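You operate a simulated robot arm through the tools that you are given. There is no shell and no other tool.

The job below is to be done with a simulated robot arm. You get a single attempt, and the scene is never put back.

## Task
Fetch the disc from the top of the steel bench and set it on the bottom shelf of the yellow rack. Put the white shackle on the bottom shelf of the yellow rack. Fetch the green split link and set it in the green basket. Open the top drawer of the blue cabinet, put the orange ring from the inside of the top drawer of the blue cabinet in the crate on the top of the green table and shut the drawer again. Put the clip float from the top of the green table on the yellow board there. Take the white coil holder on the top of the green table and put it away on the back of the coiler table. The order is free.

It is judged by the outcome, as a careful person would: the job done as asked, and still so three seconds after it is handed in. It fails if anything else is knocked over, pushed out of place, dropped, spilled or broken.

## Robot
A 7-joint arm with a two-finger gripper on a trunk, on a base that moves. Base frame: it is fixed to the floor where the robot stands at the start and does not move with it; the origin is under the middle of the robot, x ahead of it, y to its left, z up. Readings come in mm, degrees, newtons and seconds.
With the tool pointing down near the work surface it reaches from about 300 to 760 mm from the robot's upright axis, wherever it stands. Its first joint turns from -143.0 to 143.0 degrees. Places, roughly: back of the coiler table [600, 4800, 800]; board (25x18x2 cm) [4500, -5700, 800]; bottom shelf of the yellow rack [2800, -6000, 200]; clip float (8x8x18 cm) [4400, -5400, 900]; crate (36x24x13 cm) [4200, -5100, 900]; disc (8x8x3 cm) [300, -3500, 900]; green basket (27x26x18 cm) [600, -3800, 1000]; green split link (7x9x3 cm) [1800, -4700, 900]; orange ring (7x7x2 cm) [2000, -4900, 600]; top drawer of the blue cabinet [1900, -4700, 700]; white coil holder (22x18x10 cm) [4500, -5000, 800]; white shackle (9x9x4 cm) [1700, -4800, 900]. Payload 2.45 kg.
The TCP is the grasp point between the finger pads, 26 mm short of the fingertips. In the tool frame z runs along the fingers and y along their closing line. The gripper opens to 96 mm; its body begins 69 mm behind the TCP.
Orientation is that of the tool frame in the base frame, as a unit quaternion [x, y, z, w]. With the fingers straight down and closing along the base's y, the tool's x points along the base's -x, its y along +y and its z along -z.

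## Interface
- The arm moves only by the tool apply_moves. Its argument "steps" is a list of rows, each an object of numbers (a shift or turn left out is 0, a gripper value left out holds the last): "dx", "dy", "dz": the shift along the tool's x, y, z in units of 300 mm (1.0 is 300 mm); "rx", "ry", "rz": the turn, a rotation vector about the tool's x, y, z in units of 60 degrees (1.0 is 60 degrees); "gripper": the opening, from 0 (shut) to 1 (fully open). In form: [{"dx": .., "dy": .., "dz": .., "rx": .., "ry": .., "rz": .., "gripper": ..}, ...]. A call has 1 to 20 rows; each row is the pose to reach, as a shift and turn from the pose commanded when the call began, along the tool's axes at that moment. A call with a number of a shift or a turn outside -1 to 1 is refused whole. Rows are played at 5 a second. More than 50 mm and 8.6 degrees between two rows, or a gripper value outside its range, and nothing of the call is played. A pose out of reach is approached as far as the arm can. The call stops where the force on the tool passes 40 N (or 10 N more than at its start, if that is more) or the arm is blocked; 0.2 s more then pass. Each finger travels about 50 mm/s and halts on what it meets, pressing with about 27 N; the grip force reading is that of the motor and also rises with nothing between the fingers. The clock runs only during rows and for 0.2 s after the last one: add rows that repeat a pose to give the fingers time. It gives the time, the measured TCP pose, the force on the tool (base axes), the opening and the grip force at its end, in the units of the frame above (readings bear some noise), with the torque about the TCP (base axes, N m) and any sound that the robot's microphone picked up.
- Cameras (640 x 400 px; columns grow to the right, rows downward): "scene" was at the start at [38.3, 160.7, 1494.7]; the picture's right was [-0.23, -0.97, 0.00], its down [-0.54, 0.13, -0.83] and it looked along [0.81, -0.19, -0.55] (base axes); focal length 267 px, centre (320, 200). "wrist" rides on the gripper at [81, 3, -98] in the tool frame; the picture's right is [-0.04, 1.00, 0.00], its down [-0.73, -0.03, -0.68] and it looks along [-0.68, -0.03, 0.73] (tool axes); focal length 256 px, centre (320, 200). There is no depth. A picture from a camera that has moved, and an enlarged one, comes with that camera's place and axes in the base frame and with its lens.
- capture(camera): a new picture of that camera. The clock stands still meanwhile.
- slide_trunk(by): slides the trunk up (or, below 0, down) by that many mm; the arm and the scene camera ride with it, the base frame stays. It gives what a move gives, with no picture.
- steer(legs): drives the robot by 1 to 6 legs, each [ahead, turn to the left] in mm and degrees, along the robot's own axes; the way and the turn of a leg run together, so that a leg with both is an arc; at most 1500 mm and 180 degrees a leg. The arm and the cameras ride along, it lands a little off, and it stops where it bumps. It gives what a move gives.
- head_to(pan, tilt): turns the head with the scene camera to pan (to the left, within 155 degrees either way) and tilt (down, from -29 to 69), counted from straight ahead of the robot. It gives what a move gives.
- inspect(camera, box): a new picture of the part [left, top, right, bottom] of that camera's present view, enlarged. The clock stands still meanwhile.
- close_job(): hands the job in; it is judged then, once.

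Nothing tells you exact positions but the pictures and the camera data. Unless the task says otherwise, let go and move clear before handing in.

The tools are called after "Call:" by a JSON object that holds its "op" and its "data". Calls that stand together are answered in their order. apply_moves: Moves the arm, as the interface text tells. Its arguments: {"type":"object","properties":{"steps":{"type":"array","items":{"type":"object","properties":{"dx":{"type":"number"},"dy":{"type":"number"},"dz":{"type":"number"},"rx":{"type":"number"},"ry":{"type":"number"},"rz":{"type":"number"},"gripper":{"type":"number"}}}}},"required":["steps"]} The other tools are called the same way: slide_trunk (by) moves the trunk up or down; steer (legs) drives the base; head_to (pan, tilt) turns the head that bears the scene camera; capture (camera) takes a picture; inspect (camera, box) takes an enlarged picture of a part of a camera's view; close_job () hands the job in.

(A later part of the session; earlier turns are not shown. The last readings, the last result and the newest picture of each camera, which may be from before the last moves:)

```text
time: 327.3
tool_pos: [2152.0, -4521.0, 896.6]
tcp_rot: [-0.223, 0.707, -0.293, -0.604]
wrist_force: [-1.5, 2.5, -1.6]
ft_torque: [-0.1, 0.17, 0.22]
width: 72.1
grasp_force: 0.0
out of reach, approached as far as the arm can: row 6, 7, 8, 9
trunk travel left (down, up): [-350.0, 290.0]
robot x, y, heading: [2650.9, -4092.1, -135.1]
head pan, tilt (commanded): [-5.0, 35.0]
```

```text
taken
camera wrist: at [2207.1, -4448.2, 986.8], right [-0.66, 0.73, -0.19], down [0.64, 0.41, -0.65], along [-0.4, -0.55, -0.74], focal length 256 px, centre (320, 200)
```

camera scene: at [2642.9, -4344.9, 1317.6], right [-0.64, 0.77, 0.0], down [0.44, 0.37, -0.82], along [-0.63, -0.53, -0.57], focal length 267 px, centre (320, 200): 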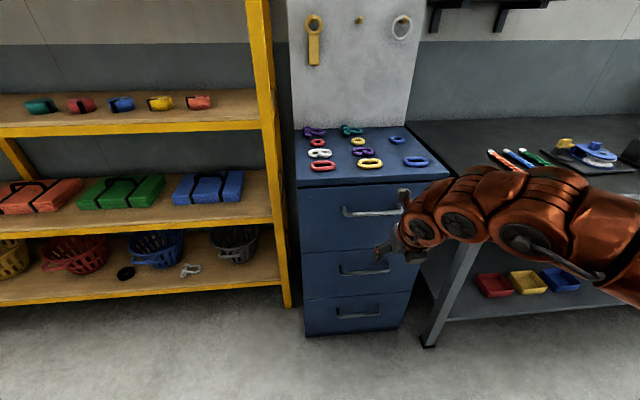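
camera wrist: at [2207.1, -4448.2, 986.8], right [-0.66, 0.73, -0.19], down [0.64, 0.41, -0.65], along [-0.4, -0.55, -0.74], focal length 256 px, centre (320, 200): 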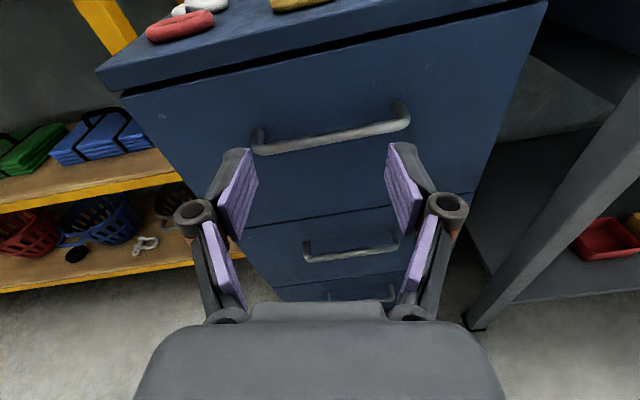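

The wrist camera now shows the top handle clearly; I put its bar at about q=17 mm, z=811. I roll the gripper a quarter turn so it closes vertically around the bar.

Call:
{"op": "apply_moves", "data": {"steps": [{"rz": -0.14}, {"rz": -0.28}, {"rz": -0.42}, {"rz": -0.56}, {"rz": -0.7}, {"rz": -0.84}, {"rz": -0.98}]}}

Call:
{"op": "apply_moves", "data": {"steps": [{"rz": -0.14}, {"rz": -0.28}, {"rz": -0.42}, {"rz": -0.5}, {"rz": -0.5}]}}

Call:
{"op": "capture", "data": {"camera": "wrist"}}

```text
time: 328.9
tool_pos: [2156.1, -4523.8, 889.7]
tcp_rot: [0.588, -0.459, -0.082, 0.661]
wrist_force: [0.0, 0.1, -0.6]
ft_torque: [0.0, -0.02, 0.02]
width: 72.1
grasp_force: 0.2
trunk travel left (down, up): [-350.0, 290.0]
robot x, y, heading: [2653.1, -4088.9, -135.1]
head pan, tilt (commanded): [-5.0, 35.0]
```

```text
time: 330.1
tool_pos: [2156.1, -4523.9, 888.5]
tcp_rot: [0.687, -0.292, -0.25, 0.617]
wrist_force: [0.6, 0.0, -0.3]
ft_torque: [0.0, 0.02, 0.01]
width: 72.2
grasp_force: 0.1
trunk travel left (down, up): [-350.0, 290.0]
robot x, y, heading: [2650.2, -4090.1, -135.0]
head pan, tilt (commanded): [-5.0, 35.0]
```

```text
taken
camera wrist: at [2283.1, -4512.4, 905.3], right [-0.12, -0.04, 0.99], down [-0.04, 1.0, 0.04], along [-0.99, -0.03, -0.12], focal length 256 px, centre (320, 200)
```

wrist: 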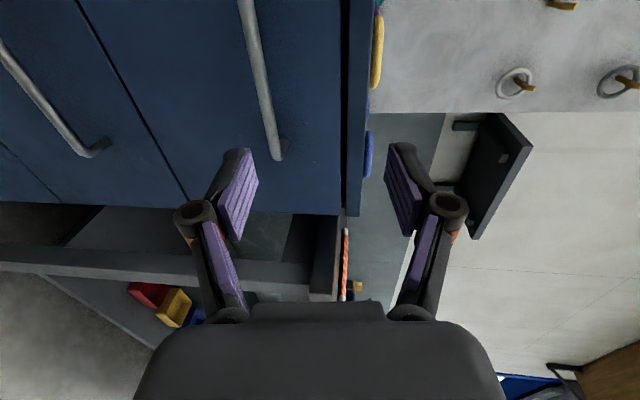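

Combining views, the bar is at about q=24, z=806, centred near s=2470. I bring the open gripper level with the bar, just short of it.

Call:
{"op": "apply_moves", "data": {"steps": [{"dx": -0.004, "dy": -0.1, "dz": 0.06}, {"dx": -0.008, "dy": -0.17, "dz": 0.16}, {"dx": -0.012, "dy": -0.216, "dz": 0.27}, {"dx": -0.017, "dy": -0.216, "dz": 0.381}, {"dx": -0.017, "dy": -0.216, "dz": 0.381}]}}

Call:
{"op": "capture", "data": {"camera": "wrist"}}

Call:
{"op": "capture", "data": {"camera": "scene"}}

```text
time: 331.3
tool_pos: [2079.8, -4594.7, 811.2]
tcp_rot: [0.687, -0.291, -0.249, 0.618]
wrist_force: [-0.3, -0.6, -0.7]
ft_torque: [-0.03, 0.0, -0.01]
width: 72.1
grasp_force: 0.1
trunk travel left (down, up): [-350.0, 290.0]
robot x, y, heading: [2653.0, -4086.9, -135.0]
head pan, tilt (commanded): [-5.0, 35.0]
```

```text
taken
camera wrist: at [2206.9, -4583.4, 827.2], right [-0.12, -0.04, 0.99], down [-0.04, 1.0, 0.03], along [-0.99, -0.03, -0.12], focal length 256 px, centre (320, 200)
```

wrist: 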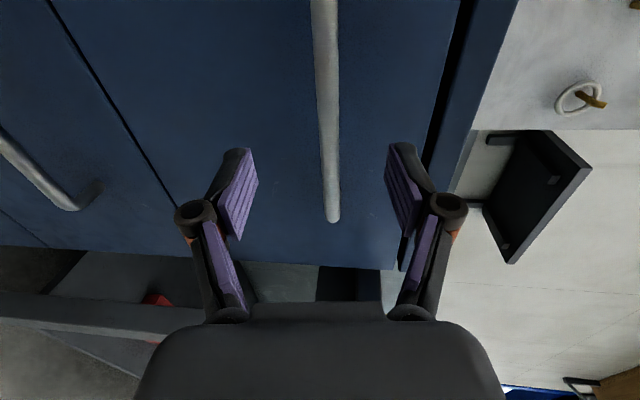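

```text
taken
camera scene: at [2750.0, -4238.3, 1317.6], right [-0.64, 0.77, 0.0], down [0.44, 0.37, -0.82], along [-0.63, -0.53, -0.57], focal length 267 px, centre (320, 200)
```

scene: 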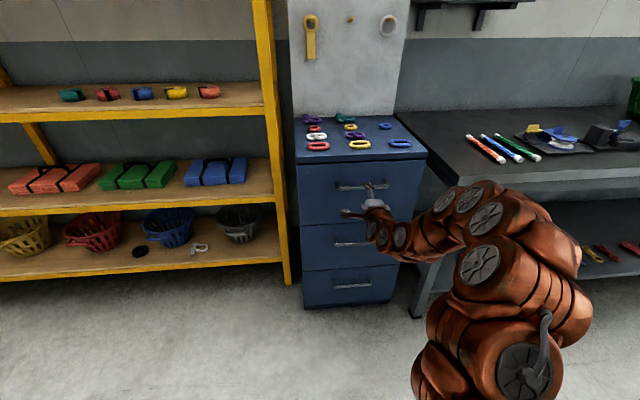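

The bar lies midway between the fingers. I push forward 52 mm to bring it between the pads.

Call:
{"op": "apply_moves", "data": {"steps": [{"dy": 0.007, "dz": 0.07}, {"dy": 0.0133, "dz": 0.14}, {"dy": 0.0133, "dz": 0.172}, {"dy": 0.0133, "dz": 0.172}]}}

Call:
{"op": "capture", "data": {"camera": "wrist"}}

```text
time: 332.3
tool_pos: [2043.3, -4631.8, 809.0]
tcp_rot: [0.687, -0.291, -0.249, 0.617]
wrist_force: [0.2, 0.5, 0.8]
ft_torque: [-0.02, -0.05, -0.02]
width: 72.1
grasp_force: 0.0
trunk travel left (down, up): [-350.0, 290.0]
robot x, y, heading: [2653.6, -4090.1, -134.8]
head pan, tilt (commanded): [-5.0, 35.0]
```

```text
taken
camera wrist: at [2169.3, -4620.5, 825.4], right [-0.12, -0.04, 0.99], down [-0.04, 1.0, 0.03], along [-0.99, -0.03, -0.12], focal length 256 px, centre (320, 200)
```

wrist: 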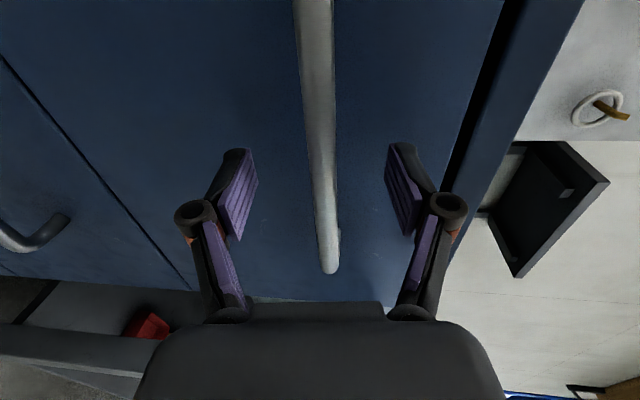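

The bar is centred between the pads. I close on it.

Call:
{"op": "apply_moves", "data": {"steps": [{"gripper": 0.5}, {"gripper": 0.3}, {"gripper": 0.1}, {"gripper": 0.0}, {"gripper": 0.0}, {"gripper": 0.0}, {"gripper": 0.0}]}}

Call:
{"op": "capture", "data": {"camera": "wrist"}}

```text
time: 333.9
tool_pos: [2042.2, -4631.0, 810.3]
tcp_rot: [0.686, -0.291, -0.251, 0.618]
wrist_force: [0.1, -0.8, 16.0]
ft_torque: [0.57, 0.77, 0.16]
width: 13.0
grasp_force: 39.9
trunk travel left (down, up): [-350.0, 290.0]
robot x, y, heading: [2653.1, -4092.1, -135.3]
head pan, tilt (commanded): [-5.0, 35.0]
```

```text
taken
camera wrist: at [2169.5, -4620.2, 826.9], right [-0.12, -0.04, 0.99], down [-0.04, 1.0, 0.03], along [-0.99, -0.03, -0.12], focal length 256 px, centre (320, 200)
```

wrist: 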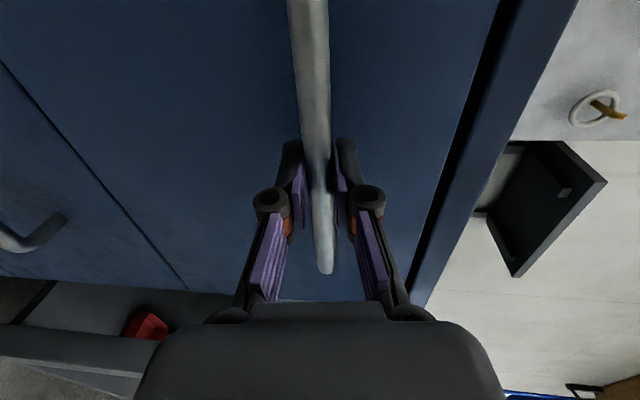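

Firm grip on the handle (13 mm). I pull back gently 25 mm to test the drawer.

Call:
{"op": "apply_moves", "data": {"steps": [{"dy": 0.005, "dz": -0.02}, {"dy": -0.004, "dz": -0.05}, {"dy": -0.007, "dz": -0.083}, {"dy": -0.007, "dz": -0.083}]}}

Call:
{"op": "capture", "data": {"camera": "wrist"}}

```text
time: 334.9
tool_pos: [2059.9, -4614.2, 810.4]
tcp_rot: [0.686, -0.291, -0.249, 0.618]
wrist_force: [-2.0, 3.6, 19.2]
ft_torque: [0.49, 0.77, 0.21]
width: 13.3
grasp_force: 39.4
trunk travel left (down, up): [-350.0, 290.0]
robot x, y, heading: [2652.5, -4093.2, -135.1]
head pan, tilt (commanded): [-5.0, 35.0]
```

```text
taken
camera wrist: at [2187.3, -4602.2, 827.2], right [-0.12, -0.04, 0.99], down [-0.04, 1.0, 0.03], along [-0.99, -0.03, -0.12], focal length 256 px, centre (320, 200)
```

wrist: 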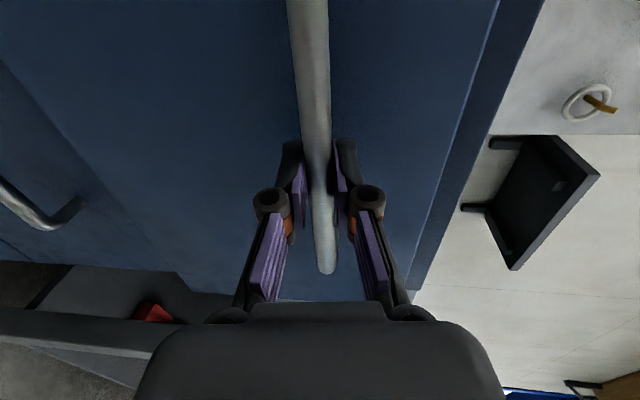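

The drawer slides with the hand. I pull it out another 230 mm.

Call:
{"op": "apply_moves", "data": {"steps": [{"dy": 0.0, "dz": -0.1}, {"dy": -0.012, "dz": -0.21}, {"dy": -0.025, "dz": -0.32}, {"dy": -0.038, "dz": -0.43}, {"dy": -0.05, "dz": -0.54}, {"dy": -0.063, "dz": -0.65}, {"dy": -0.077, "dz": -0.762}, {"dy": -0.077, "dz": -0.762}]}}

Call:
{"op": "capture", "data": {"camera": "scene"}}

Call:
{"op": "capture", "data": {"camera": "wrist"}}

```text
time: 335.9
tool_pos: [2138.5, -4530.3, 811.8]
tcp_rot: [0.662, -0.358, -0.213, 0.623]
wrist_force: [0.1, -0.3, -15.2]
ft_torque: [0.79, 0.47, 0.69]
width: 17.2
grasp_force: 42.3
out of reach, approached as far as the arm can: row 4
trunk travel left (down, up): [-350.0, 290.0]
robot x, y, heading: [2654.2, -4091.4, -135.0]
head pan, tilt (commanded): [-5.0, 35.0]
stopped in row 4: the force on the tool passed its limit at 71 N (the readings are from after the stop); the commanded pose is now the measured one
```

```text
taken
camera scene: at [2750.0, -4238.7, 1317.4], right [-0.64, 0.77, 0.0], down [0.44, 0.37, -0.82], along [-0.63, -0.53, -0.57], focal length 267 px, centre (320, 200)
```

scene: 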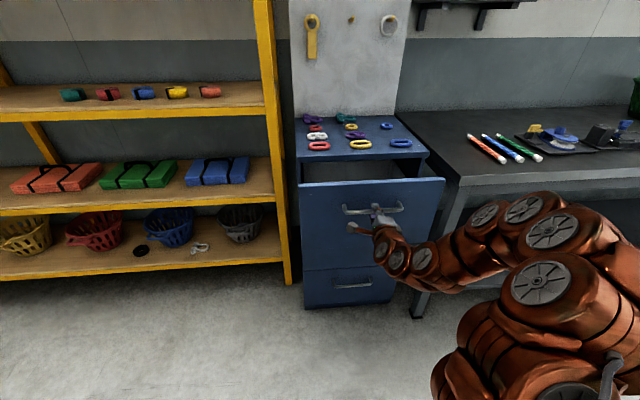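

```text
taken
camera wrist: at [2263.6, -4524.4, 841.4], right [-0.23, 0.06, 0.97], down [0.02, 1.0, -0.06], along [-0.97, 0.01, -0.23], focal length 256 px, centre (320, 200)
```

wrist: 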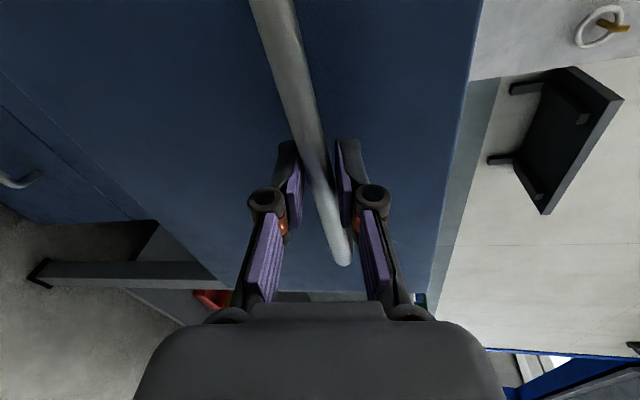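

The drawer is about 140 mm open, but the arm twisted at its limit. I loosen the grip to relieve the strain.

Call:
{"op": "apply_moves", "data": {"steps": [{"gripper": 0.25}, {"gripper": 0.4}, {"gripper": 0.4}, {"gripper": 0.4}]}}

Call:
{"op": "capture", "data": {"camera": "wrist"}}

```text
time: 336.9
tool_pos: [2138.7, -4529.2, 813.4]
tcp_rot: [0.66, -0.358, -0.215, 0.625]
wrist_force: [0.2, 0.4, 0.1]
ft_torque: [0.0, -0.03, 0.0]
width: 38.5
grasp_force: 0.1
trunk travel left (down, up): [-350.0, 290.0]
robot x, y, heading: [2655.8, -4091.5, -134.7]
head pan, tilt (commanded): [-5.0, 35.0]
```

```text
taken
camera wrist: at [2263.0, -4523.9, 843.4], right [-0.23, 0.07, 0.97], down [0.02, 1.0, -0.06], along [-0.97, 0.01, -0.23], focal length 256 px, centre (320, 200)
```

wrist: 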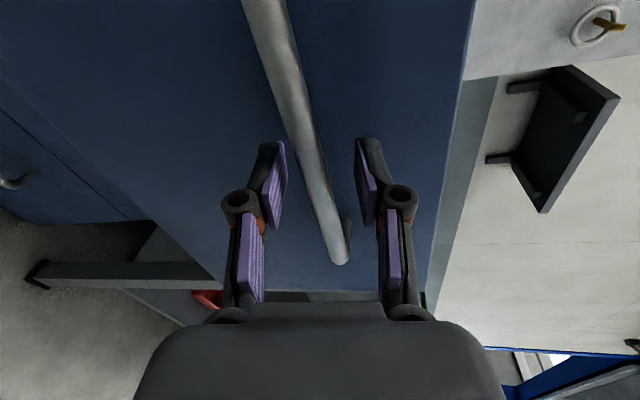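

The bar is still between the fingers. I straighten the roll, re-grip, and pull the rest by driving the base backward.

Call:
{"op": "apply_moves", "data": {"steps": [{"rz": -0.08}, {"rz": -0.158}, {"rz": -0.158}]}}

Call:
{"op": "capture", "data": {"camera": "wrist"}}

```text
time: 337.7
tool_pos: [2139.0, -4529.8, 813.5]
tcp_rot: [0.687, -0.302, -0.266, 0.605]
wrist_force: [-0.7, 0.0, 0.7]
ft_torque: [0.01, 0.01, -0.04]
width: 38.4
grasp_force: 0.2
trunk travel left (down, up): [-350.0, 290.0]
robot x, y, heading: [2648.0, -4092.5, -135.0]
head pan, tilt (commanded): [-5.0, 35.0]
```

```text
taken
camera wrist: at [2265.4, -4524.0, 829.8], right [-0.12, -0.06, 0.99], down [0.0, 1.0, 0.06], along [-0.99, 0.01, -0.12], focal length 256 px, centre (320, 200)
```

wrist: 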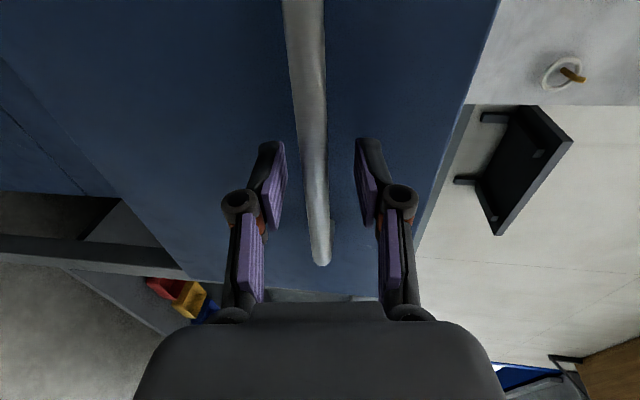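

Aligned again. I close on the bar and then reverse the base 150 mm.

Call:
{"op": "apply_moves", "data": {"steps": [{"dy": -0.009, "gripper": 0.4}, {"dy": -0.009, "gripper": 0.2}, {"dy": -0.009, "gripper": 0.0}, {"dy": -0.009, "gripper": 0.0}, {"dy": -0.009, "gripper": 0.0}]}}

Call:
{"op": "steer", "data": {"legs": [[-60, 0]]}}

Call:
{"op": "capture", "data": {"camera": "wrist"}}

```text
time: 338.9
tool_pos: [2139.0, -4529.4, 810.7]
tcp_rot: [0.687, -0.302, -0.266, 0.605]
wrist_force: [0.5, -2.0, 2.3]
ft_torque: [0.16, 0.23, 0.27]
width: 13.4
grasp_force: 39.5
trunk travel left (down, up): [-350.0, 290.0]
robot x, y, heading: [2653.1, -4090.8, -134.8]
head pan, tilt (commanded): [-5.0, 35.0]
```

```text
time: 339.8
tool_pos: [2180.9, -4486.3, 811.3]
tcp_rot: [0.687, -0.302, -0.266, 0.605]
wrist_force: [-2.8, 2.3, 4.1]
ft_torque: [0.2, 0.29, -0.1]
width: 12.9
grasp_force: 40.0
trunk travel left (down, up): [-350.0, 290.0]
robot x, y, heading: [2695.1, -4045.9, -135.0]
head pan, tilt (commanded): [-5.0, 35.0]
```

```text
taken
camera wrist: at [2308.1, -4481.1, 827.6], right [-0.12, -0.06, 0.99], down [0.0, 1.0, 0.06], along [-0.99, 0.01, -0.12], focal length 256 px, centre (320, 200)
```

wrist: 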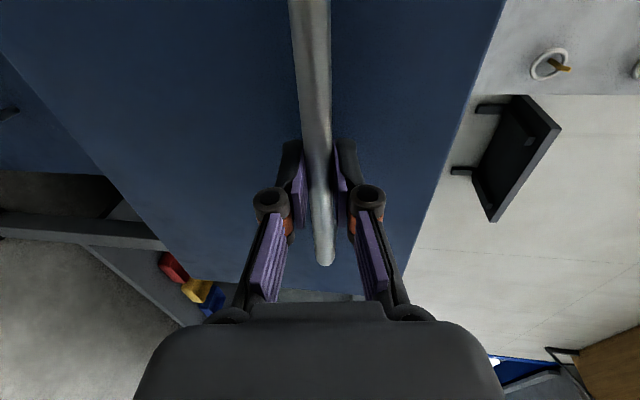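

It pulls smoothly. I reverse another 80 mm and look from the head camera.

Call:
{"op": "steer", "data": {"legs": [[-80, 0]]}}

Call:
{"op": "head_to", "data": {"pan": 0, "tilt": 45}}

Call:
{"op": "capture", "data": {"camera": "scene"}}

```text
time: 340.9
tool_pos: [2236.5, -4429.5, 811.9]
tcp_rot: [0.686, -0.303, -0.267, 0.605]
wrist_force: [-3.4, 2.9, 1.7]
ft_torque: [0.28, 0.3, -0.1]
width: 12.9
grasp_force: 40.2
trunk travel left (down, up): [-350.0, 290.0]
robot x, y, heading: [2751.0, -3994.6, -135.1]
head pan, tilt (commanded): [-5.0, 35.0]
```

```text
time: 341.6
tool_pos: [2236.8, -4428.7, 810.9]
tcp_rot: [0.687, -0.303, -0.267, 0.605]
wrist_force: [-1.1, 1.6, -0.2]
ft_torque: [0.21, 0.24, 0.23]
width: 13.0
grasp_force: 39.9
trunk travel left (down, up): [-350.0, 290.0]
robot x, y, heading: [2751.5, -3990.5, -135.2]
head pan, tilt (commanded): [0.0, 45.0]
```

```text
taken
camera scene: at [2859.2, -4139.7, 1302.9], right [-0.71, 0.71, 0.0], down [0.5, 0.5, -0.71], along [-0.5, -0.5, -0.71], focal length 267 px, centre (320, 200)
```

scene: 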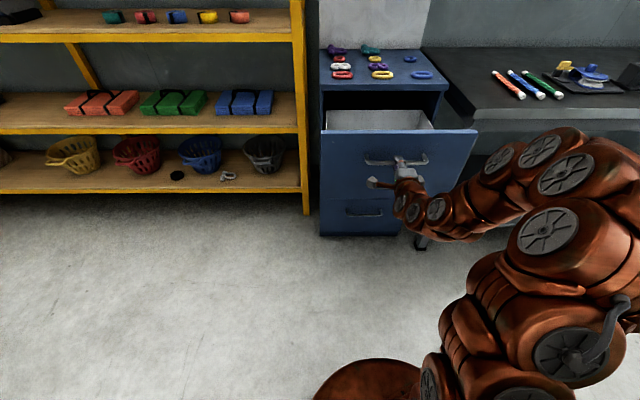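

The drawer is open about 280 mm. I let go of the handle and back away, then raise up to look in from above.

Call:
{"op": "apply_moves", "data": {"steps": [{"gripper": 0.3}, {"gripper": 0.5}, {"gripper": 0.5}, {"gripper": 0.5}]}}

Call:
{"op": "steer", "data": {"legs": [[-120, 0]]}}

Call:
{"op": "slide_trunk", "data": {"by": 290}}

Call:
{"op": "apply_moves", "data": {"steps": [{"rx": 0.13}, {"rx": 0.26}, {"rx": 0.39}, {"rx": 0.52}, {"rx": 0.65}, {"rx": 0.78}, {"rx": 0.91}]}}

Call:
{"op": "capture", "data": {"camera": "wrist"}}

Call:
{"op": "capture", "data": {"camera": "scene"}}

```text
time: 342.6
tool_pos: [2236.2, -4430.1, 810.9]
tcp_rot: [0.686, -0.303, -0.267, 0.605]
wrist_force: [-0.2, 0.4, -0.7]
ft_torque: [0.01, 0.0, -0.03]
width: 48.0
grasp_force: 0.0
trunk travel left (down, up): [-350.0, 290.0]
robot x, y, heading: [2752.5, -3993.2, -135.1]
head pan, tilt (commanded): [0.0, 45.0]
```

```text
time: 343.9
tool_pos: [2322.4, -4344.5, 811.3]
tcp_rot: [0.686, -0.303, -0.268, 0.605]
wrist_force: [0.8, -0.2, 0.0]
ft_torque: [-0.03, -0.02, 0.0]
width: 47.8
grasp_force: 0.0
trunk travel left (down, up): [-350.0, 290.0]
robot x, y, heading: [2841.4, -3903.2, -135.2]
head pan, tilt (commanded): [0.0, 45.0]
```

```text
time: 346.8
tool_pos: [2322.6, -4343.5, 1101.6]
tcp_rot: [0.686, -0.302, -0.267, 0.606]
wrist_force: [0.5, 0.4, 0.8]
ft_torque: [0.03, -0.01, -0.04]
width: 48.1
grasp_force: 0.1
trunk travel left (down, up): [-640.0, 0.0]
robot x, y, heading: [2837.7, -3909.3, -134.9]
head pan, tilt (commanded): [0.0, 45.0]
```

```text
time: 348.4
tool_pos: [2321.6, -4346.1, 1100.3]
tcp_rot: [0.888, -0.392, -0.097, 0.222]
wrist_force: [-0.2, 0.1, 0.0]
ft_torque: [0.02, 0.01, 0.01]
width: 48.1
grasp_force: 0.0
trunk travel left (down, up): [-640.0, 0.0]
robot x, y, heading: [2835.9, -3904.5, -134.9]
head pan, tilt (commanded): [0.0, 45.0]
```

```text
taken
camera wrist: at [2410.1, -4375.5, 1189.9], right [-0.68, -0.57, 0.47], down [-0.24, 0.77, 0.59], along [-0.69, 0.28, -0.66], focal length 256 px, centre (320, 200)
```

wrist: 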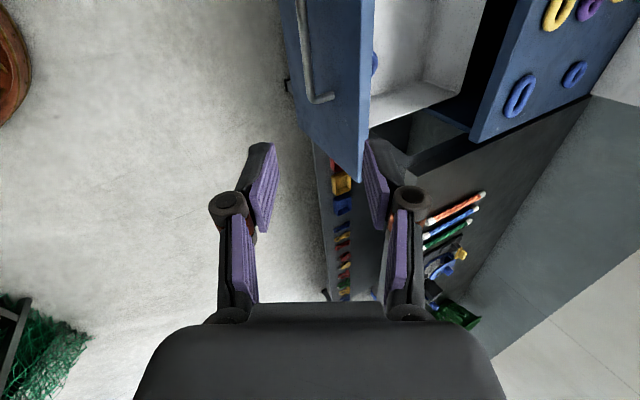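

```text
taken
camera scene: at [2944.4, -4054.6, 1592.8], right [-0.71, 0.71, 0.0], down [0.5, 0.5, -0.71], along [-0.5, -0.5, -0.71], focal length 267 px, centre (320, 200)
```

scene: 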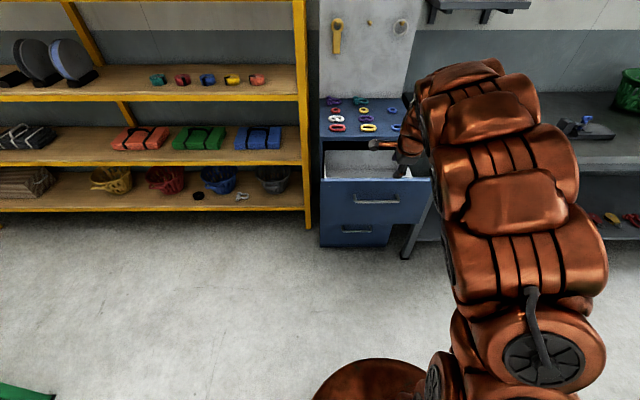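

I drive forward so the drawer is within reach and look down into it.

Call:
{"op": "steer", "data": {"legs": [[400, 0]]}}

Call:
{"op": "head_to", "data": {"pan": 0, "tilt": 60}}

Call:
{"op": "capture", "data": {"camera": "scene"}}

Call:
{"op": "inspect", "data": {"camera": "scene", "box": [240, 80, 460, 240]}}

```text
time: 350.9
tool_pos: [2039.4, -4630.9, 1101.6]
tcp_rot: [0.888, -0.389, -0.098, 0.223]
wrist_force: [0.2, 0.5, 0.2]
ft_torque: [0.01, -0.02, -0.03]
width: 48.0
grasp_force: 0.1
trunk travel left (down, up): [-640.0, 0.0]
robot x, y, heading: [2551.5, -4187.8, -134.6]
head pan, tilt (commanded): [0.0, 45.0]
```

```text
time: 351.6
tool_pos: [2039.7, -4631.3, 1101.4]
tcp_rot: [0.888, -0.39, -0.098, 0.223]
wrist_force: [0.0, -0.4, -0.3]
ft_torque: [-0.01, -0.02, 0.02]
width: 48.0
grasp_force: 0.1
trunk travel left (down, up): [-640.0, 0.0]
robot x, y, heading: [2552.8, -4192.1, -134.8]
head pan, tilt (commanded): [0.0, 60.0]
```

```text
taken
camera scene: at [2671.0, -4329.2, 1573.4], right [-0.71, 0.7, 0.0], down [0.61, 0.61, -0.5], along [-0.35, -0.36, -0.87], focal length 267 px, centre (320, 200)
```

scene: 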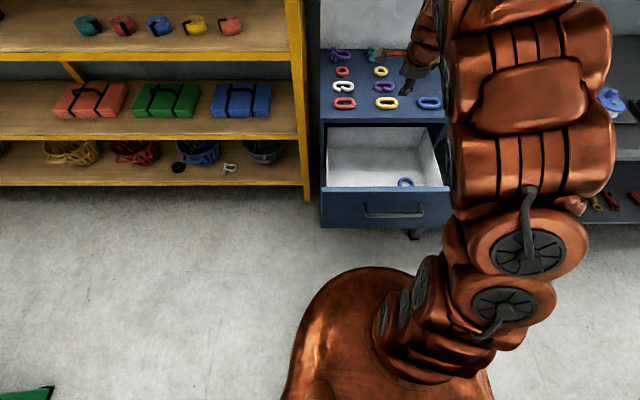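

```text
2.50 times, centred on (350, 160) of scene
camera zoom: at [2671.0, -4329.2, 1573.4], right [-0.71, 0.7, 0.0], down [0.61, 0.61, -0.5], along [-0.35, -0.36, -0.87], focal length 667 px, centre (245, 300)
```

zoom: 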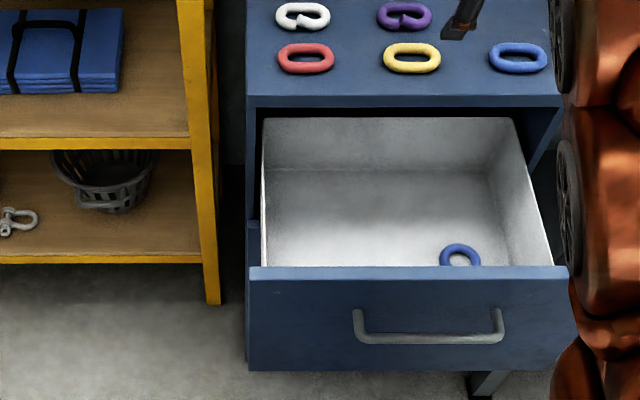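

A blue ring shows near the drawer front; the orange one must be hidden by the front panel. I pull the gripper back over the drawer and look straight in with the wrist camera.

Call:
{"op": "apply_moves", "data": {"steps": [{"dy": -0.12, "dz": -0.064, "rx": 0.1}, {"dy": -0.24, "dz": -0.128, "rx": 0.2}, {"dy": -0.36, "dz": -0.19, "rx": 0.32}, {"dy": -0.42, "dz": -0.22, "rx": 0.44}, {"dy": -0.42, "dz": -0.22, "rx": 0.46}, {"dy": -0.42, "dz": -0.22, "rx": 0.46}]}}

Call:
{"op": "capture", "data": {"camera": "wrist"}}

```text
time: 353.0
tool_pos: [2144.6, -4533.8, 1100.0]
tcp_rot: [0.916, -0.402, -0.002, 0.004]
wrist_force: [-0.5, -0.5, -0.5]
ft_torque: [-0.01, 0.0, -0.04]
width: 47.8
grasp_force: 0.1
trunk travel left (down, up): [-640.0, 0.0]
robot x, y, heading: [2551.3, -4188.6, -134.8]
head pan, tilt (commanded): [0.0, 60.0]
```

```text
taken
camera wrist: at [2198.6, -4596.2, 1199.4], right [-0.76, -0.65, 0.01], down [-0.47, 0.56, 0.68], along [-0.44, 0.51, -0.73], focal length 256 px, centre (320, 200)
```

wrist: 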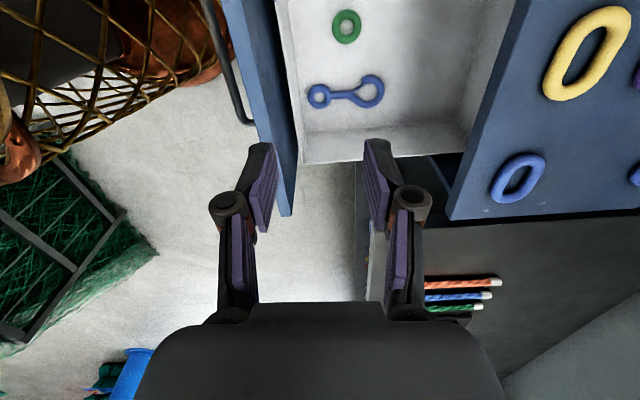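

I see a green ring and a blue hook in the drawer; the orange ring should be further left. I move left 150 mm.

Call:
{"op": "apply_moves", "data": {"steps": [{"dx": 0.13}, {"dx": 0.26}, {"dx": 0.39}, {"dx": 0.52}, {"dx": 0.52}]}}

Call:
{"op": "capture", "data": {"camera": "wrist"}}

```text
time: 354.2
tool_pos: [2249.4, -4651.5, 1100.5]
tcp_rot: [0.916, -0.401, -0.002, 0.005]
wrist_force: [-0.1, -0.8, 0.3]
ft_torque: [-0.01, 0.0, 0.0]
width: 47.7
grasp_force: 0.0
trunk travel left (down, up): [-640.0, 0.0]
robot x, y, heading: [2552.9, -4193.7, -134.8]
head pan, tilt (commanded): [0.0, 60.0]
```

```text
taken
camera wrist: at [2303.5, -4712.3, 1199.3], right [-0.76, -0.65, 0.01], down [-0.47, 0.56, 0.68], along [-0.44, 0.51, -0.73], focal length 256 px, centre (320, 200)
```

wrist: 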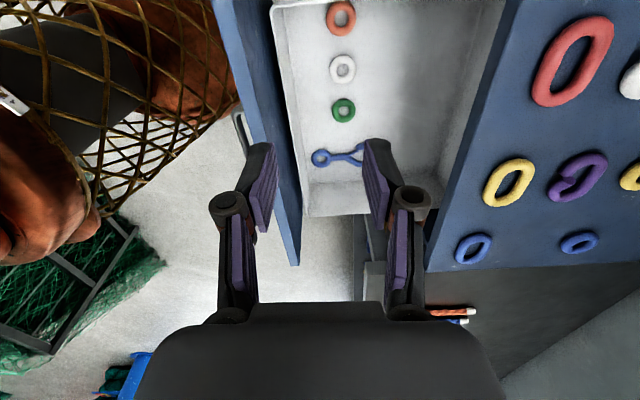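

The orange ring is the leftmost in the row, at about s=2640. I rotate the gripper half a turn so its camera side faces away from the drawer's left wall.

Call:
{"op": "apply_moves", "data": {"steps": [{"rz": -0.14}, {"rz": -0.28}, {"rz": -0.42}, {"rz": -0.56}, {"rz": -0.7}, {"rz": -0.84}, {"rz": -0.98}]}}

Call:
{"op": "apply_moves", "data": {"steps": [{"rz": -0.14}, {"rz": -0.28}, {"rz": -0.42}, {"rz": -0.56}, {"rz": -0.7}, {"rz": -0.84}, {"rz": -0.98}]}}

Call:
{"op": "apply_moves", "data": {"steps": [{"rz": -0.14}, {"rz": -0.28}, {"rz": -0.42}, {"rz": -0.56}, {"rz": -0.7}, {"rz": -0.84}, {"rz": -0.98}, {"rz": -0.98}]}}

Call:
{"op": "capture", "data": {"camera": "wrist"}}

```text
time: 355.8
tool_pos: [2249.9, -4650.6, 1100.8]
tcp_rot: [0.995, 0.101, -0.004, 0.003]
wrist_force: [0.1, 0.3, -0.5]
ft_torque: [0.03, 0.0, -0.01]
width: 48.0
grasp_force: 0.0
trunk travel left (down, up): [-640.0, 0.0]
robot x, y, heading: [2552.3, -4193.4, -134.8]
head pan, tilt (commanded): [0.0, 60.0]
```

```text
time: 357.4
tool_pos: [2249.1, -4650.7, 1100.3]
tcp_rot: [0.817, 0.576, -0.005, 0.001]
wrist_force: [0.2, -0.2, 0.1]
ft_torque: [0.04, -0.01, 0.01]
width: 48.2
grasp_force: 0.0
trunk travel left (down, up): [-640.0, 0.0]
robot x, y, heading: [2553.0, -4190.8, -134.7]
head pan, tilt (commanded): [0.0, 60.0]
```

```text
time: 359.2
tool_pos: [2248.7, -4649.5, 1099.9]
tcp_rot: [0.429, 0.903, -0.005, -0.002]
wrist_force: [0.6, -1.4, 0.2]
ft_torque: [0.02, 0.02, 0.03]
width: 47.9
grasp_force: 0.1
trunk travel left (down, up): [-640.0, 0.0]
robot x, y, heading: [2550.3, -4192.5, -134.9]
head pan, tilt (commanded): [0.0, 60.0]
```

```text
taken
camera wrist: at [2202.1, -4583.8, 1198.4], right [0.8, 0.6, -0.01], down [0.45, -0.58, 0.68], along [0.4, -0.55, -0.73], focal length 256 px, centre (320, 200)
```

wrist: 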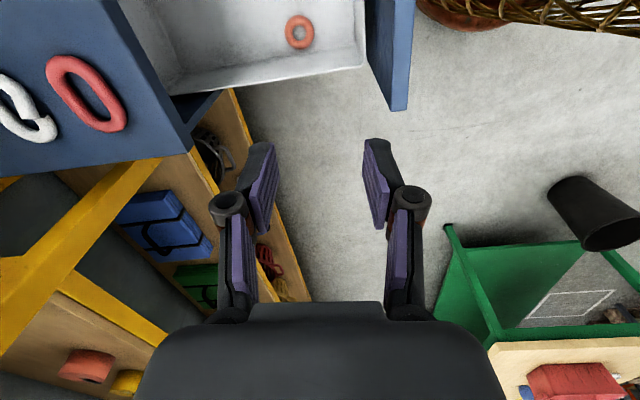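

From two views, the orange ring is at about (2228,-4681), z about 645. I straighten the yaw, move above it and come down to z=950.

Call:
{"op": "apply_moves", "data": {"steps": [{"dx": -0.02, "dy": -0.06, "dz": 0.1, "rz": -0.097, "gripper": 0.9}, {"dx": -0.038, "dy": -0.121, "dz": 0.2, "rz": -0.097, "gripper": 0.9}, {"dx": -0.038, "dy": -0.121, "dz": 0.35, "rz": -0.097, "gripper": 0.9}, {"dx": -0.038, "dy": -0.121, "dz": 0.5, "rz": -0.097, "gripper": 0.9}, {"dx": -0.038, "dy": -0.121, "dz": 0.5, "rz": -0.097, "gripper": 0.9}]}}

Call:
{"op": "capture", "data": {"camera": "wrist"}}

Call:
{"op": "head_to", "data": {"pan": -10, "tilt": 55}}

Call:
{"op": "capture", "data": {"camera": "scene"}}

```text
time: 360.4
tool_pos: [2228.0, -4682.4, 948.5]
tcp_rot: [0.384, 0.923, -0.005, -0.001]
wrist_force: [0.9, -1.1, -0.2]
ft_torque: [0.01, 0.0, 0.02]
width: 86.4
grasp_force: 0.1
trunk travel left (down, up): [-640.0, 0.0]
robot x, y, heading: [2554.3, -4189.0, -135.0]
head pan, tilt (commanded): [0.0, 60.0]
```

```text
taken
camera wrist: at [2173.4, -4621.5, 1048.2], right [0.74, 0.68, -0.01], down [0.5, -0.54, 0.68], along [0.45, -0.51, -0.73], focal length 256 px, centre (320, 200)
```

wrist: 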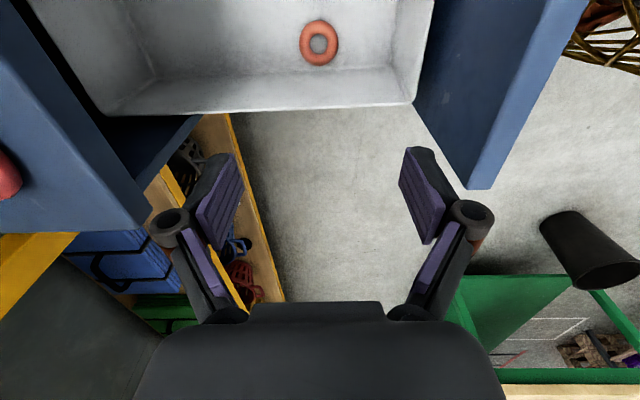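

```text
time: 361.2
tool_pos: [2228.0, -4681.5, 950.2]
tcp_rot: [0.384, 0.923, -0.004, -0.002]
wrist_force: [0.1, -0.5, 0.8]
ft_torque: [0.0, 0.03, 0.01]
width: 86.6
grasp_force: 0.0
trunk travel left (down, up): [-640.0, 0.0]
robot x, y, heading: [2549.7, -4194.5, -134.9]
head pan, tilt (commanded): [-10.0, 55.0]
```

```text
taken
camera scene: at [2659.2, -4323.5, 1579.4], right [-0.58, 0.82, 0.0], down [0.67, 0.47, -0.57], along [-0.47, -0.33, -0.82], focal length 267 px, centre (320, 200)
```

scene: 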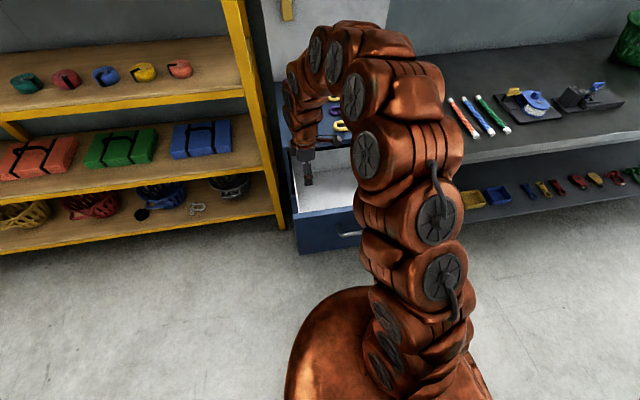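

The arm arches over nicely and the ring is straight below. I lower toward it.

Call:
{"op": "apply_moves", "data": {"steps": [{"dz": 0.14}, {"dz": 0.28}, {"dz": 0.42}, {"dz": 0.56}, {"dz": 0.56}]}}

Call:
{"op": "capture", "data": {"camera": "wrist"}}

Call:
{"op": "capture", "data": {"camera": "scene"}}

```text
time: 362.4
tool_pos: [2227.6, -4684.7, 781.0]
tcp_rot: [0.385, 0.923, -0.004, -0.002]
wrist_force: [-0.7, -0.2, 0.7]
ft_torque: [0.03, 0.02, 0.01]
width: 86.1
grasp_force: 0.1
trunk travel left (down, up): [-640.0, 0.0]
robot x, y, heading: [2549.8, -4188.7, -134.7]
head pan, tilt (commanded): [-10.0, 55.0]
```

```text
taken
camera wrist: at [2173.0, -4623.1, 880.2], right [0.74, 0.68, -0.01], down [0.5, -0.54, 0.68], along [0.45, -0.51, -0.73], focal length 256 px, centre (320, 200)
```

wrist: 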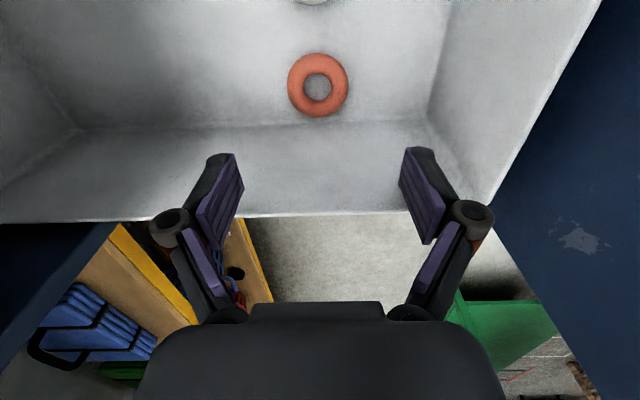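

```text
taken
camera scene: at [2659.1, -4323.6, 1579.4], right [-0.58, 0.82, 0.0], down [0.67, 0.47, -0.57], along [-0.47, -0.33, -0.82], focal length 267 px, centre (320, 200)
```

scene: 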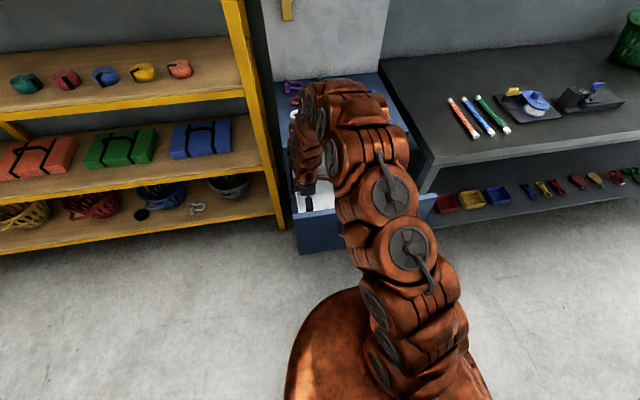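

The left drawer wall is close to the hand, so I lean the tool 10 degrees away from it and come down to z=700.

Call:
{"op": "apply_moves", "data": {"steps": [{"dx": 0.009, "dy": -0.009, "dz": 0.05, "ry": -0.08}, {"dx": 0.009, "dy": -0.009, "dz": 0.12, "ry": -0.167}, {"dx": 0.009, "dy": -0.009, "dz": 0.2, "ry": -0.167}, {"dx": 0.009, "dy": -0.009, "dz": 0.27, "ry": -0.167}, {"dx": 0.009, "dy": -0.009, "dz": 0.27, "ry": -0.167}]}}

Call:
{"op": "capture", "data": {"camera": "wrist"}}

```text
time: 363.6
tool_pos: [2222.1, -4684.5, 701.9]
tcp_rot: [0.382, 0.92, -0.039, 0.08]
wrist_force: [0.8, -0.1, 0.5]
ft_torque: [0.01, 0.0, 0.05]
width: 86.5
grasp_force: 0.0
trunk travel left (down, up): [-640.0, 0.0]
robot x, y, heading: [2552.7, -4191.2, -134.7]
head pan, tilt (commanded): [-10.0, 55.0]
```

```text
taken
camera wrist: at [2157.1, -4612.0, 784.5], right [0.74, 0.68, 0.0], down [0.41, -0.44, 0.8], along [0.54, -0.59, -0.6], focal length 256 px, centre (320, 200)
```

wrist: 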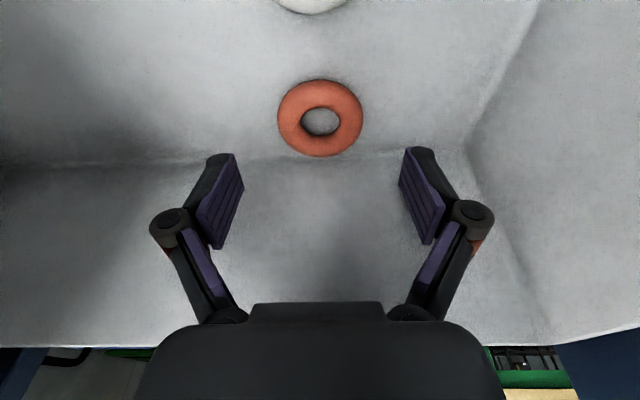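

The orange ring is centred. I descend the rest of the way in two steps.

Call:
{"op": "apply_moves", "data": {"steps": [{"dx": 0.008, "dz": 0.05, "gripper": 0.8}, {"dx": 0.02, "dz": 0.115, "gripper": 0.8}, {"dx": 0.02, "dz": 0.115, "gripper": 0.8}]}}

Call:
{"op": "capture", "data": {"camera": "wrist"}}

```text
time: 364.4
tool_pos: [2221.8, -4684.1, 666.6]
tcp_rot: [0.382, 0.92, -0.038, 0.079]
wrist_force: [-0.1, 0.5, -1.1]
ft_torque: [0.04, -0.01, 0.02]
width: 76.6
grasp_force: 0.0
trunk travel left (down, up): [-640.0, 0.0]
robot x, y, heading: [2555.3, -4187.5, -134.9]
head pan, tilt (commanded): [-10.0, 55.0]
```

```text
taken
camera wrist: at [2156.6, -4612.1, 749.3], right [0.74, 0.68, 0.0], down [0.41, -0.44, 0.8], along [0.54, -0.59, -0.6], focal length 256 px, centre (320, 200)
```

wrist: 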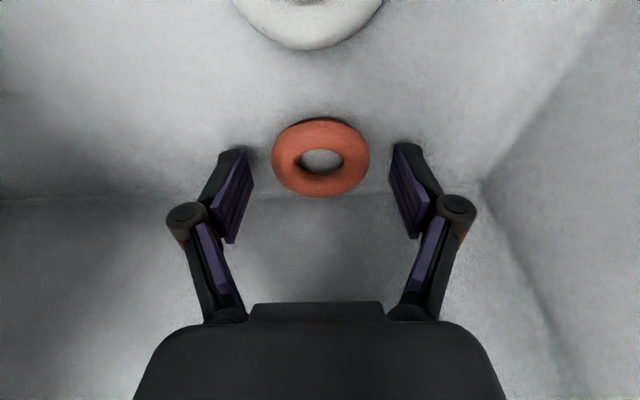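

Almost there; I ease down in small steps checking the force.

Call:
{"op": "apply_moves", "data": {"steps": [{"dx": 0.002, "dz": 0.013}, {"dx": 0.003, "dz": 0.023}, {"dx": 0.003, "dz": 0.023}]}}

```text
time: 365.2
tool_pos: [2221.9, -4685.1, 659.1]
tcp_rot: [0.382, 0.92, -0.039, 0.079]
wrist_force: [1.9, -1.3, 4.7]
ft_torque: [0.14, -0.13, -0.06]
width: 78.5
grasp_force: 0.8
trunk travel left (down, up): [-640.0, 0.0]
robot x, y, heading: [2548.5, -4193.0, -134.6]
head pan, tilt (commanded): [-10.0, 55.0]
```

The tips just touch the drawer floor. I rise 4 mm and close on the ring.

Call:
{"op": "apply_moves", "data": {"steps": [{"dz": -0.013}, {"dz": -0.013, "gripper": 0.65}, {"dz": -0.015, "gripper": 0.5}, {"dz": -0.015, "gripper": 0.3}, {"dz": -0.015, "gripper": 0.2}]}}

Call:
{"op": "capture", "data": {"camera": "wrist"}}

```text
time: 366.4
tool_pos: [2221.1, -4684.6, 665.4]
tcp_rot: [0.382, 0.92, -0.039, 0.079]
wrist_force: [-7.0, 4.9, 28.6]
ft_torque: [0.83, -0.29, 0.18]
width: 53.4
grasp_force: 27.3
trunk travel left (down, up): [-640.0, 0.0]
robot x, y, heading: [2552.9, -4192.0, -135.1]
head pan, tilt (commanded): [-10.0, 55.0]
```

```text
taken
camera wrist: at [2155.5, -4612.1, 748.6], right [0.74, 0.68, -0.01], down [0.41, -0.44, 0.8], along [0.54, -0.59, -0.6], focal length 256 px, centre (320, 200)
```

wrist: 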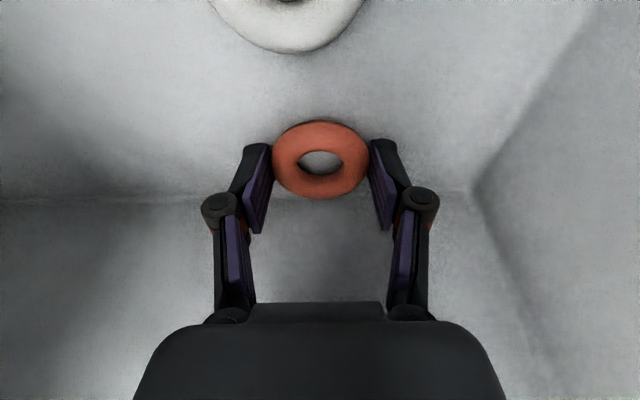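

Gripped at 53 mm. I lift gently to test the hold.

Call:
{"op": "apply_moves", "data": {"steps": [{"dz": -0.01, "gripper": 0.0}, {"dz": -0.025}, {"dz": -0.05}, {"dz": -0.08}, {"dz": -0.08}]}}

Call:
{"op": "capture", "data": {"camera": "wrist"}}

```text
time: 367.6
tool_pos: [2217.9, -4680.6, 687.6]
tcp_rot: [0.383, 0.92, -0.038, 0.079]
wrist_force: [-0.4, 0.1, -1.9]
ft_torque: [0.02, 0.01, -0.04]
width: 53.7
grasp_force: 27.5
trunk travel left (down, up): [-640.0, 0.0]
robot x, y, heading: [2550.9, -4190.4, -134.7]
head pan, tilt (commanded): [-10.0, 55.0]
```

```text
taken
camera wrist: at [2153.1, -4609.0, 770.9], right [0.74, 0.68, 0.0], down [0.41, -0.44, 0.8], along [0.54, -0.59, -0.6], focal length 256 px, centre (320, 200)
```

wrist: 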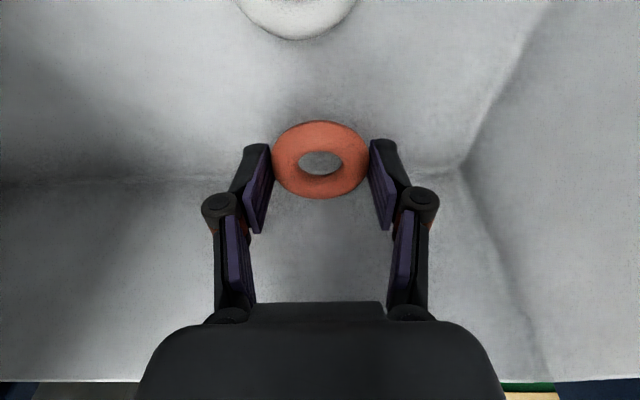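

The ring is held. I lift it straight up out of the drawer.

Call:
{"op": "apply_moves", "data": {"steps": [{"dx": -0.025, "dz": -0.14}, {"dx": -0.05, "dz": -0.28}, {"dx": -0.075, "dz": -0.42}, {"dx": -0.1, "dz": -0.56}, {"dx": -0.126, "dz": -0.7}, {"dx": -0.153, "dz": -0.854}, {"dx": -0.153, "dz": -0.854}]}}

Call:
{"op": "apply_moves", "data": {"steps": [{"dx": -0.025, "dz": -0.14}, {"dx": -0.05, "dz": -0.28}, {"dx": -0.075, "dz": -0.42}, {"dx": -0.1, "dz": -0.55}, {"dx": -0.1, "dz": -0.55}]}}

Call:
{"op": "capture", "data": {"camera": "wrist"}}

```text
time: 369.2
tool_pos: [2220.8, -4681.4, 947.9]
tcp_rot: [0.383, 0.92, -0.039, 0.079]
wrist_force: [-0.3, -0.1, -1.2]
ft_torque: [-0.01, 0.03, 0.02]
width: 53.4
grasp_force: 26.9
trunk travel left (down, up): [-640.0, 0.0]
robot x, y, heading: [2550.6, -4190.2, -134.9]
head pan, tilt (commanded): [-10.0, 55.0]
```

```text
time: 370.4
tool_pos: [2222.3, -4679.2, 1117.4]
tcp_rot: [0.383, 0.92, -0.038, 0.079]
wrist_force: [-0.6, 0.4, -1.2]
ft_torque: [-0.02, 0.01, 0.03]
width: 53.6
grasp_force: 26.6
trunk travel left (down, up): [-640.0, 0.0]
robot x, y, heading: [2553.7, -4191.3, -134.8]
head pan, tilt (commanded): [-10.0, 55.0]
```

```text
taken
camera wrist: at [2157.4, -4606.9, 1199.6], right [0.74, 0.68, 0.0], down [0.41, -0.44, 0.8], along [0.54, -0.59, -0.6], focal length 256 px, centre (320, 200)
```

wrist: 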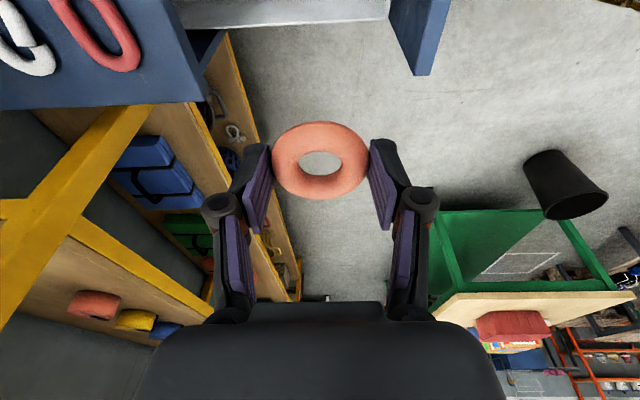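

The orange ring is out of the drawer. I pull in the arm, back off and drive to the green table, stopping short to look.

Call:
{"op": "apply_moves", "data": {"steps": [{"dy": 0.12}, {"dy": 0.24}, {"dy": 0.36}, {"dy": 0.467}, {"dy": 0.467}]}}

Call:
{"op": "steer", "data": {"legs": [[-90, 0], [0, 103.2], [1070, 0], [0, -13.4]]}}

Call:
{"op": "head_to", "data": {"pan": 0, "tilt": 35}}

Call:
{"op": "capture", "data": {"camera": "scene"}}

Call:
{"op": "head_to", "data": {"pan": 35, "tilt": 35}}

Call:
{"op": "capture", "data": {"camera": "scene"}}

```text
time: 371.6
tool_pos: [2321.8, -4580.0, 1114.6]
tcp_rot: [0.382, 0.92, -0.037, 0.078]
wrist_force: [-0.3, 0.1, -2.0]
ft_torque: [0.0, 0.03, -0.03]
width: 53.3
grasp_force: 27.7
trunk travel left (down, up): [-640.0, 0.0]
robot x, y, heading: [2549.4, -4188.3, -134.9]
head pan, tilt (commanded): [-10.0, 55.0]
```

```text
time: 383.0
tool_pos: [3932.0, -4905.3, 1114.5]
tcp_rot: [-0.384, 0.919, 0.029, 0.082]
wrist_force: [-0.3, -0.4, -1.6]
ft_torque: [-0.03, -0.02, -0.01]
width: 53.3
grasp_force: 27.1
trunk travel left (down, up): [-640.0, 0.0]
robot x, y, heading: [3539.0, -4679.5, -44.6]
head pan, tilt (commanded): [-10.0, 55.0]
```

```text
time: 383.8
tool_pos: [3932.8, -4903.1, 1114.8]
tcp_rot: [-0.385, 0.919, 0.029, 0.083]
wrist_force: [-0.6, -0.3, -1.4]
ft_torque: [0.03, 0.03, -0.02]
width: 53.4
grasp_force: 27.0
trunk travel left (down, up): [-640.0, 0.0]
robot x, y, heading: [3541.3, -4680.6, -44.0]
head pan, tilt (commanded): [0.0, 35.0]
```

```text
taken
camera scene: at [3697.5, -4573.6, 1607.5], right [-0.7, -0.72, 0.0], down [-0.41, 0.4, -0.82], along [0.59, -0.57, -0.57], focal length 267 px, centre (320, 200)
```

scene: 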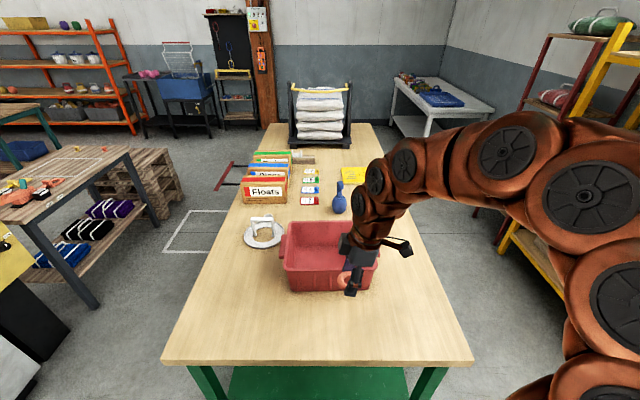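

```text
time: 384.9
tool_pos: [3933.9, -4903.8, 1113.3]
tcp_rot: [-0.384, 0.919, 0.029, 0.083]
wrist_force: [-0.3, 0.4, -1.7]
ft_torque: [0.02, 0.01, 0.03]
width: 53.6
grasp_force: 27.3
trunk travel left (down, up): [-640.0, 0.0]
robot x, y, heading: [3545.7, -4677.4, -44.1]
head pan, tilt (commanded): [35.0, 35.0]
```

```text
taken
camera scene: at [3721.4, -4526.4, 1607.6], right [-0.16, -0.99, 0.0], down [-0.57, 0.09, -0.82], along [0.81, -0.13, -0.57], focal length 267 px, centre (320, 200)
```

scene: 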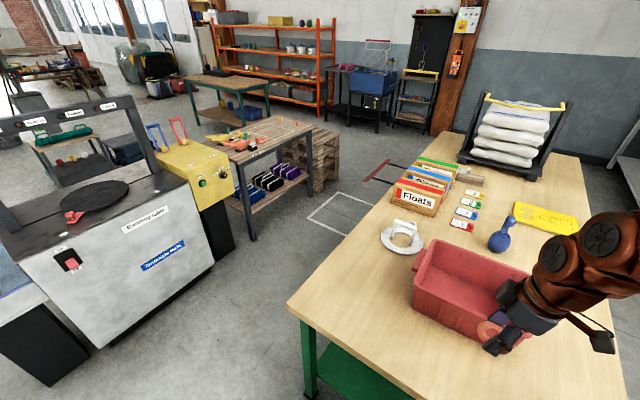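

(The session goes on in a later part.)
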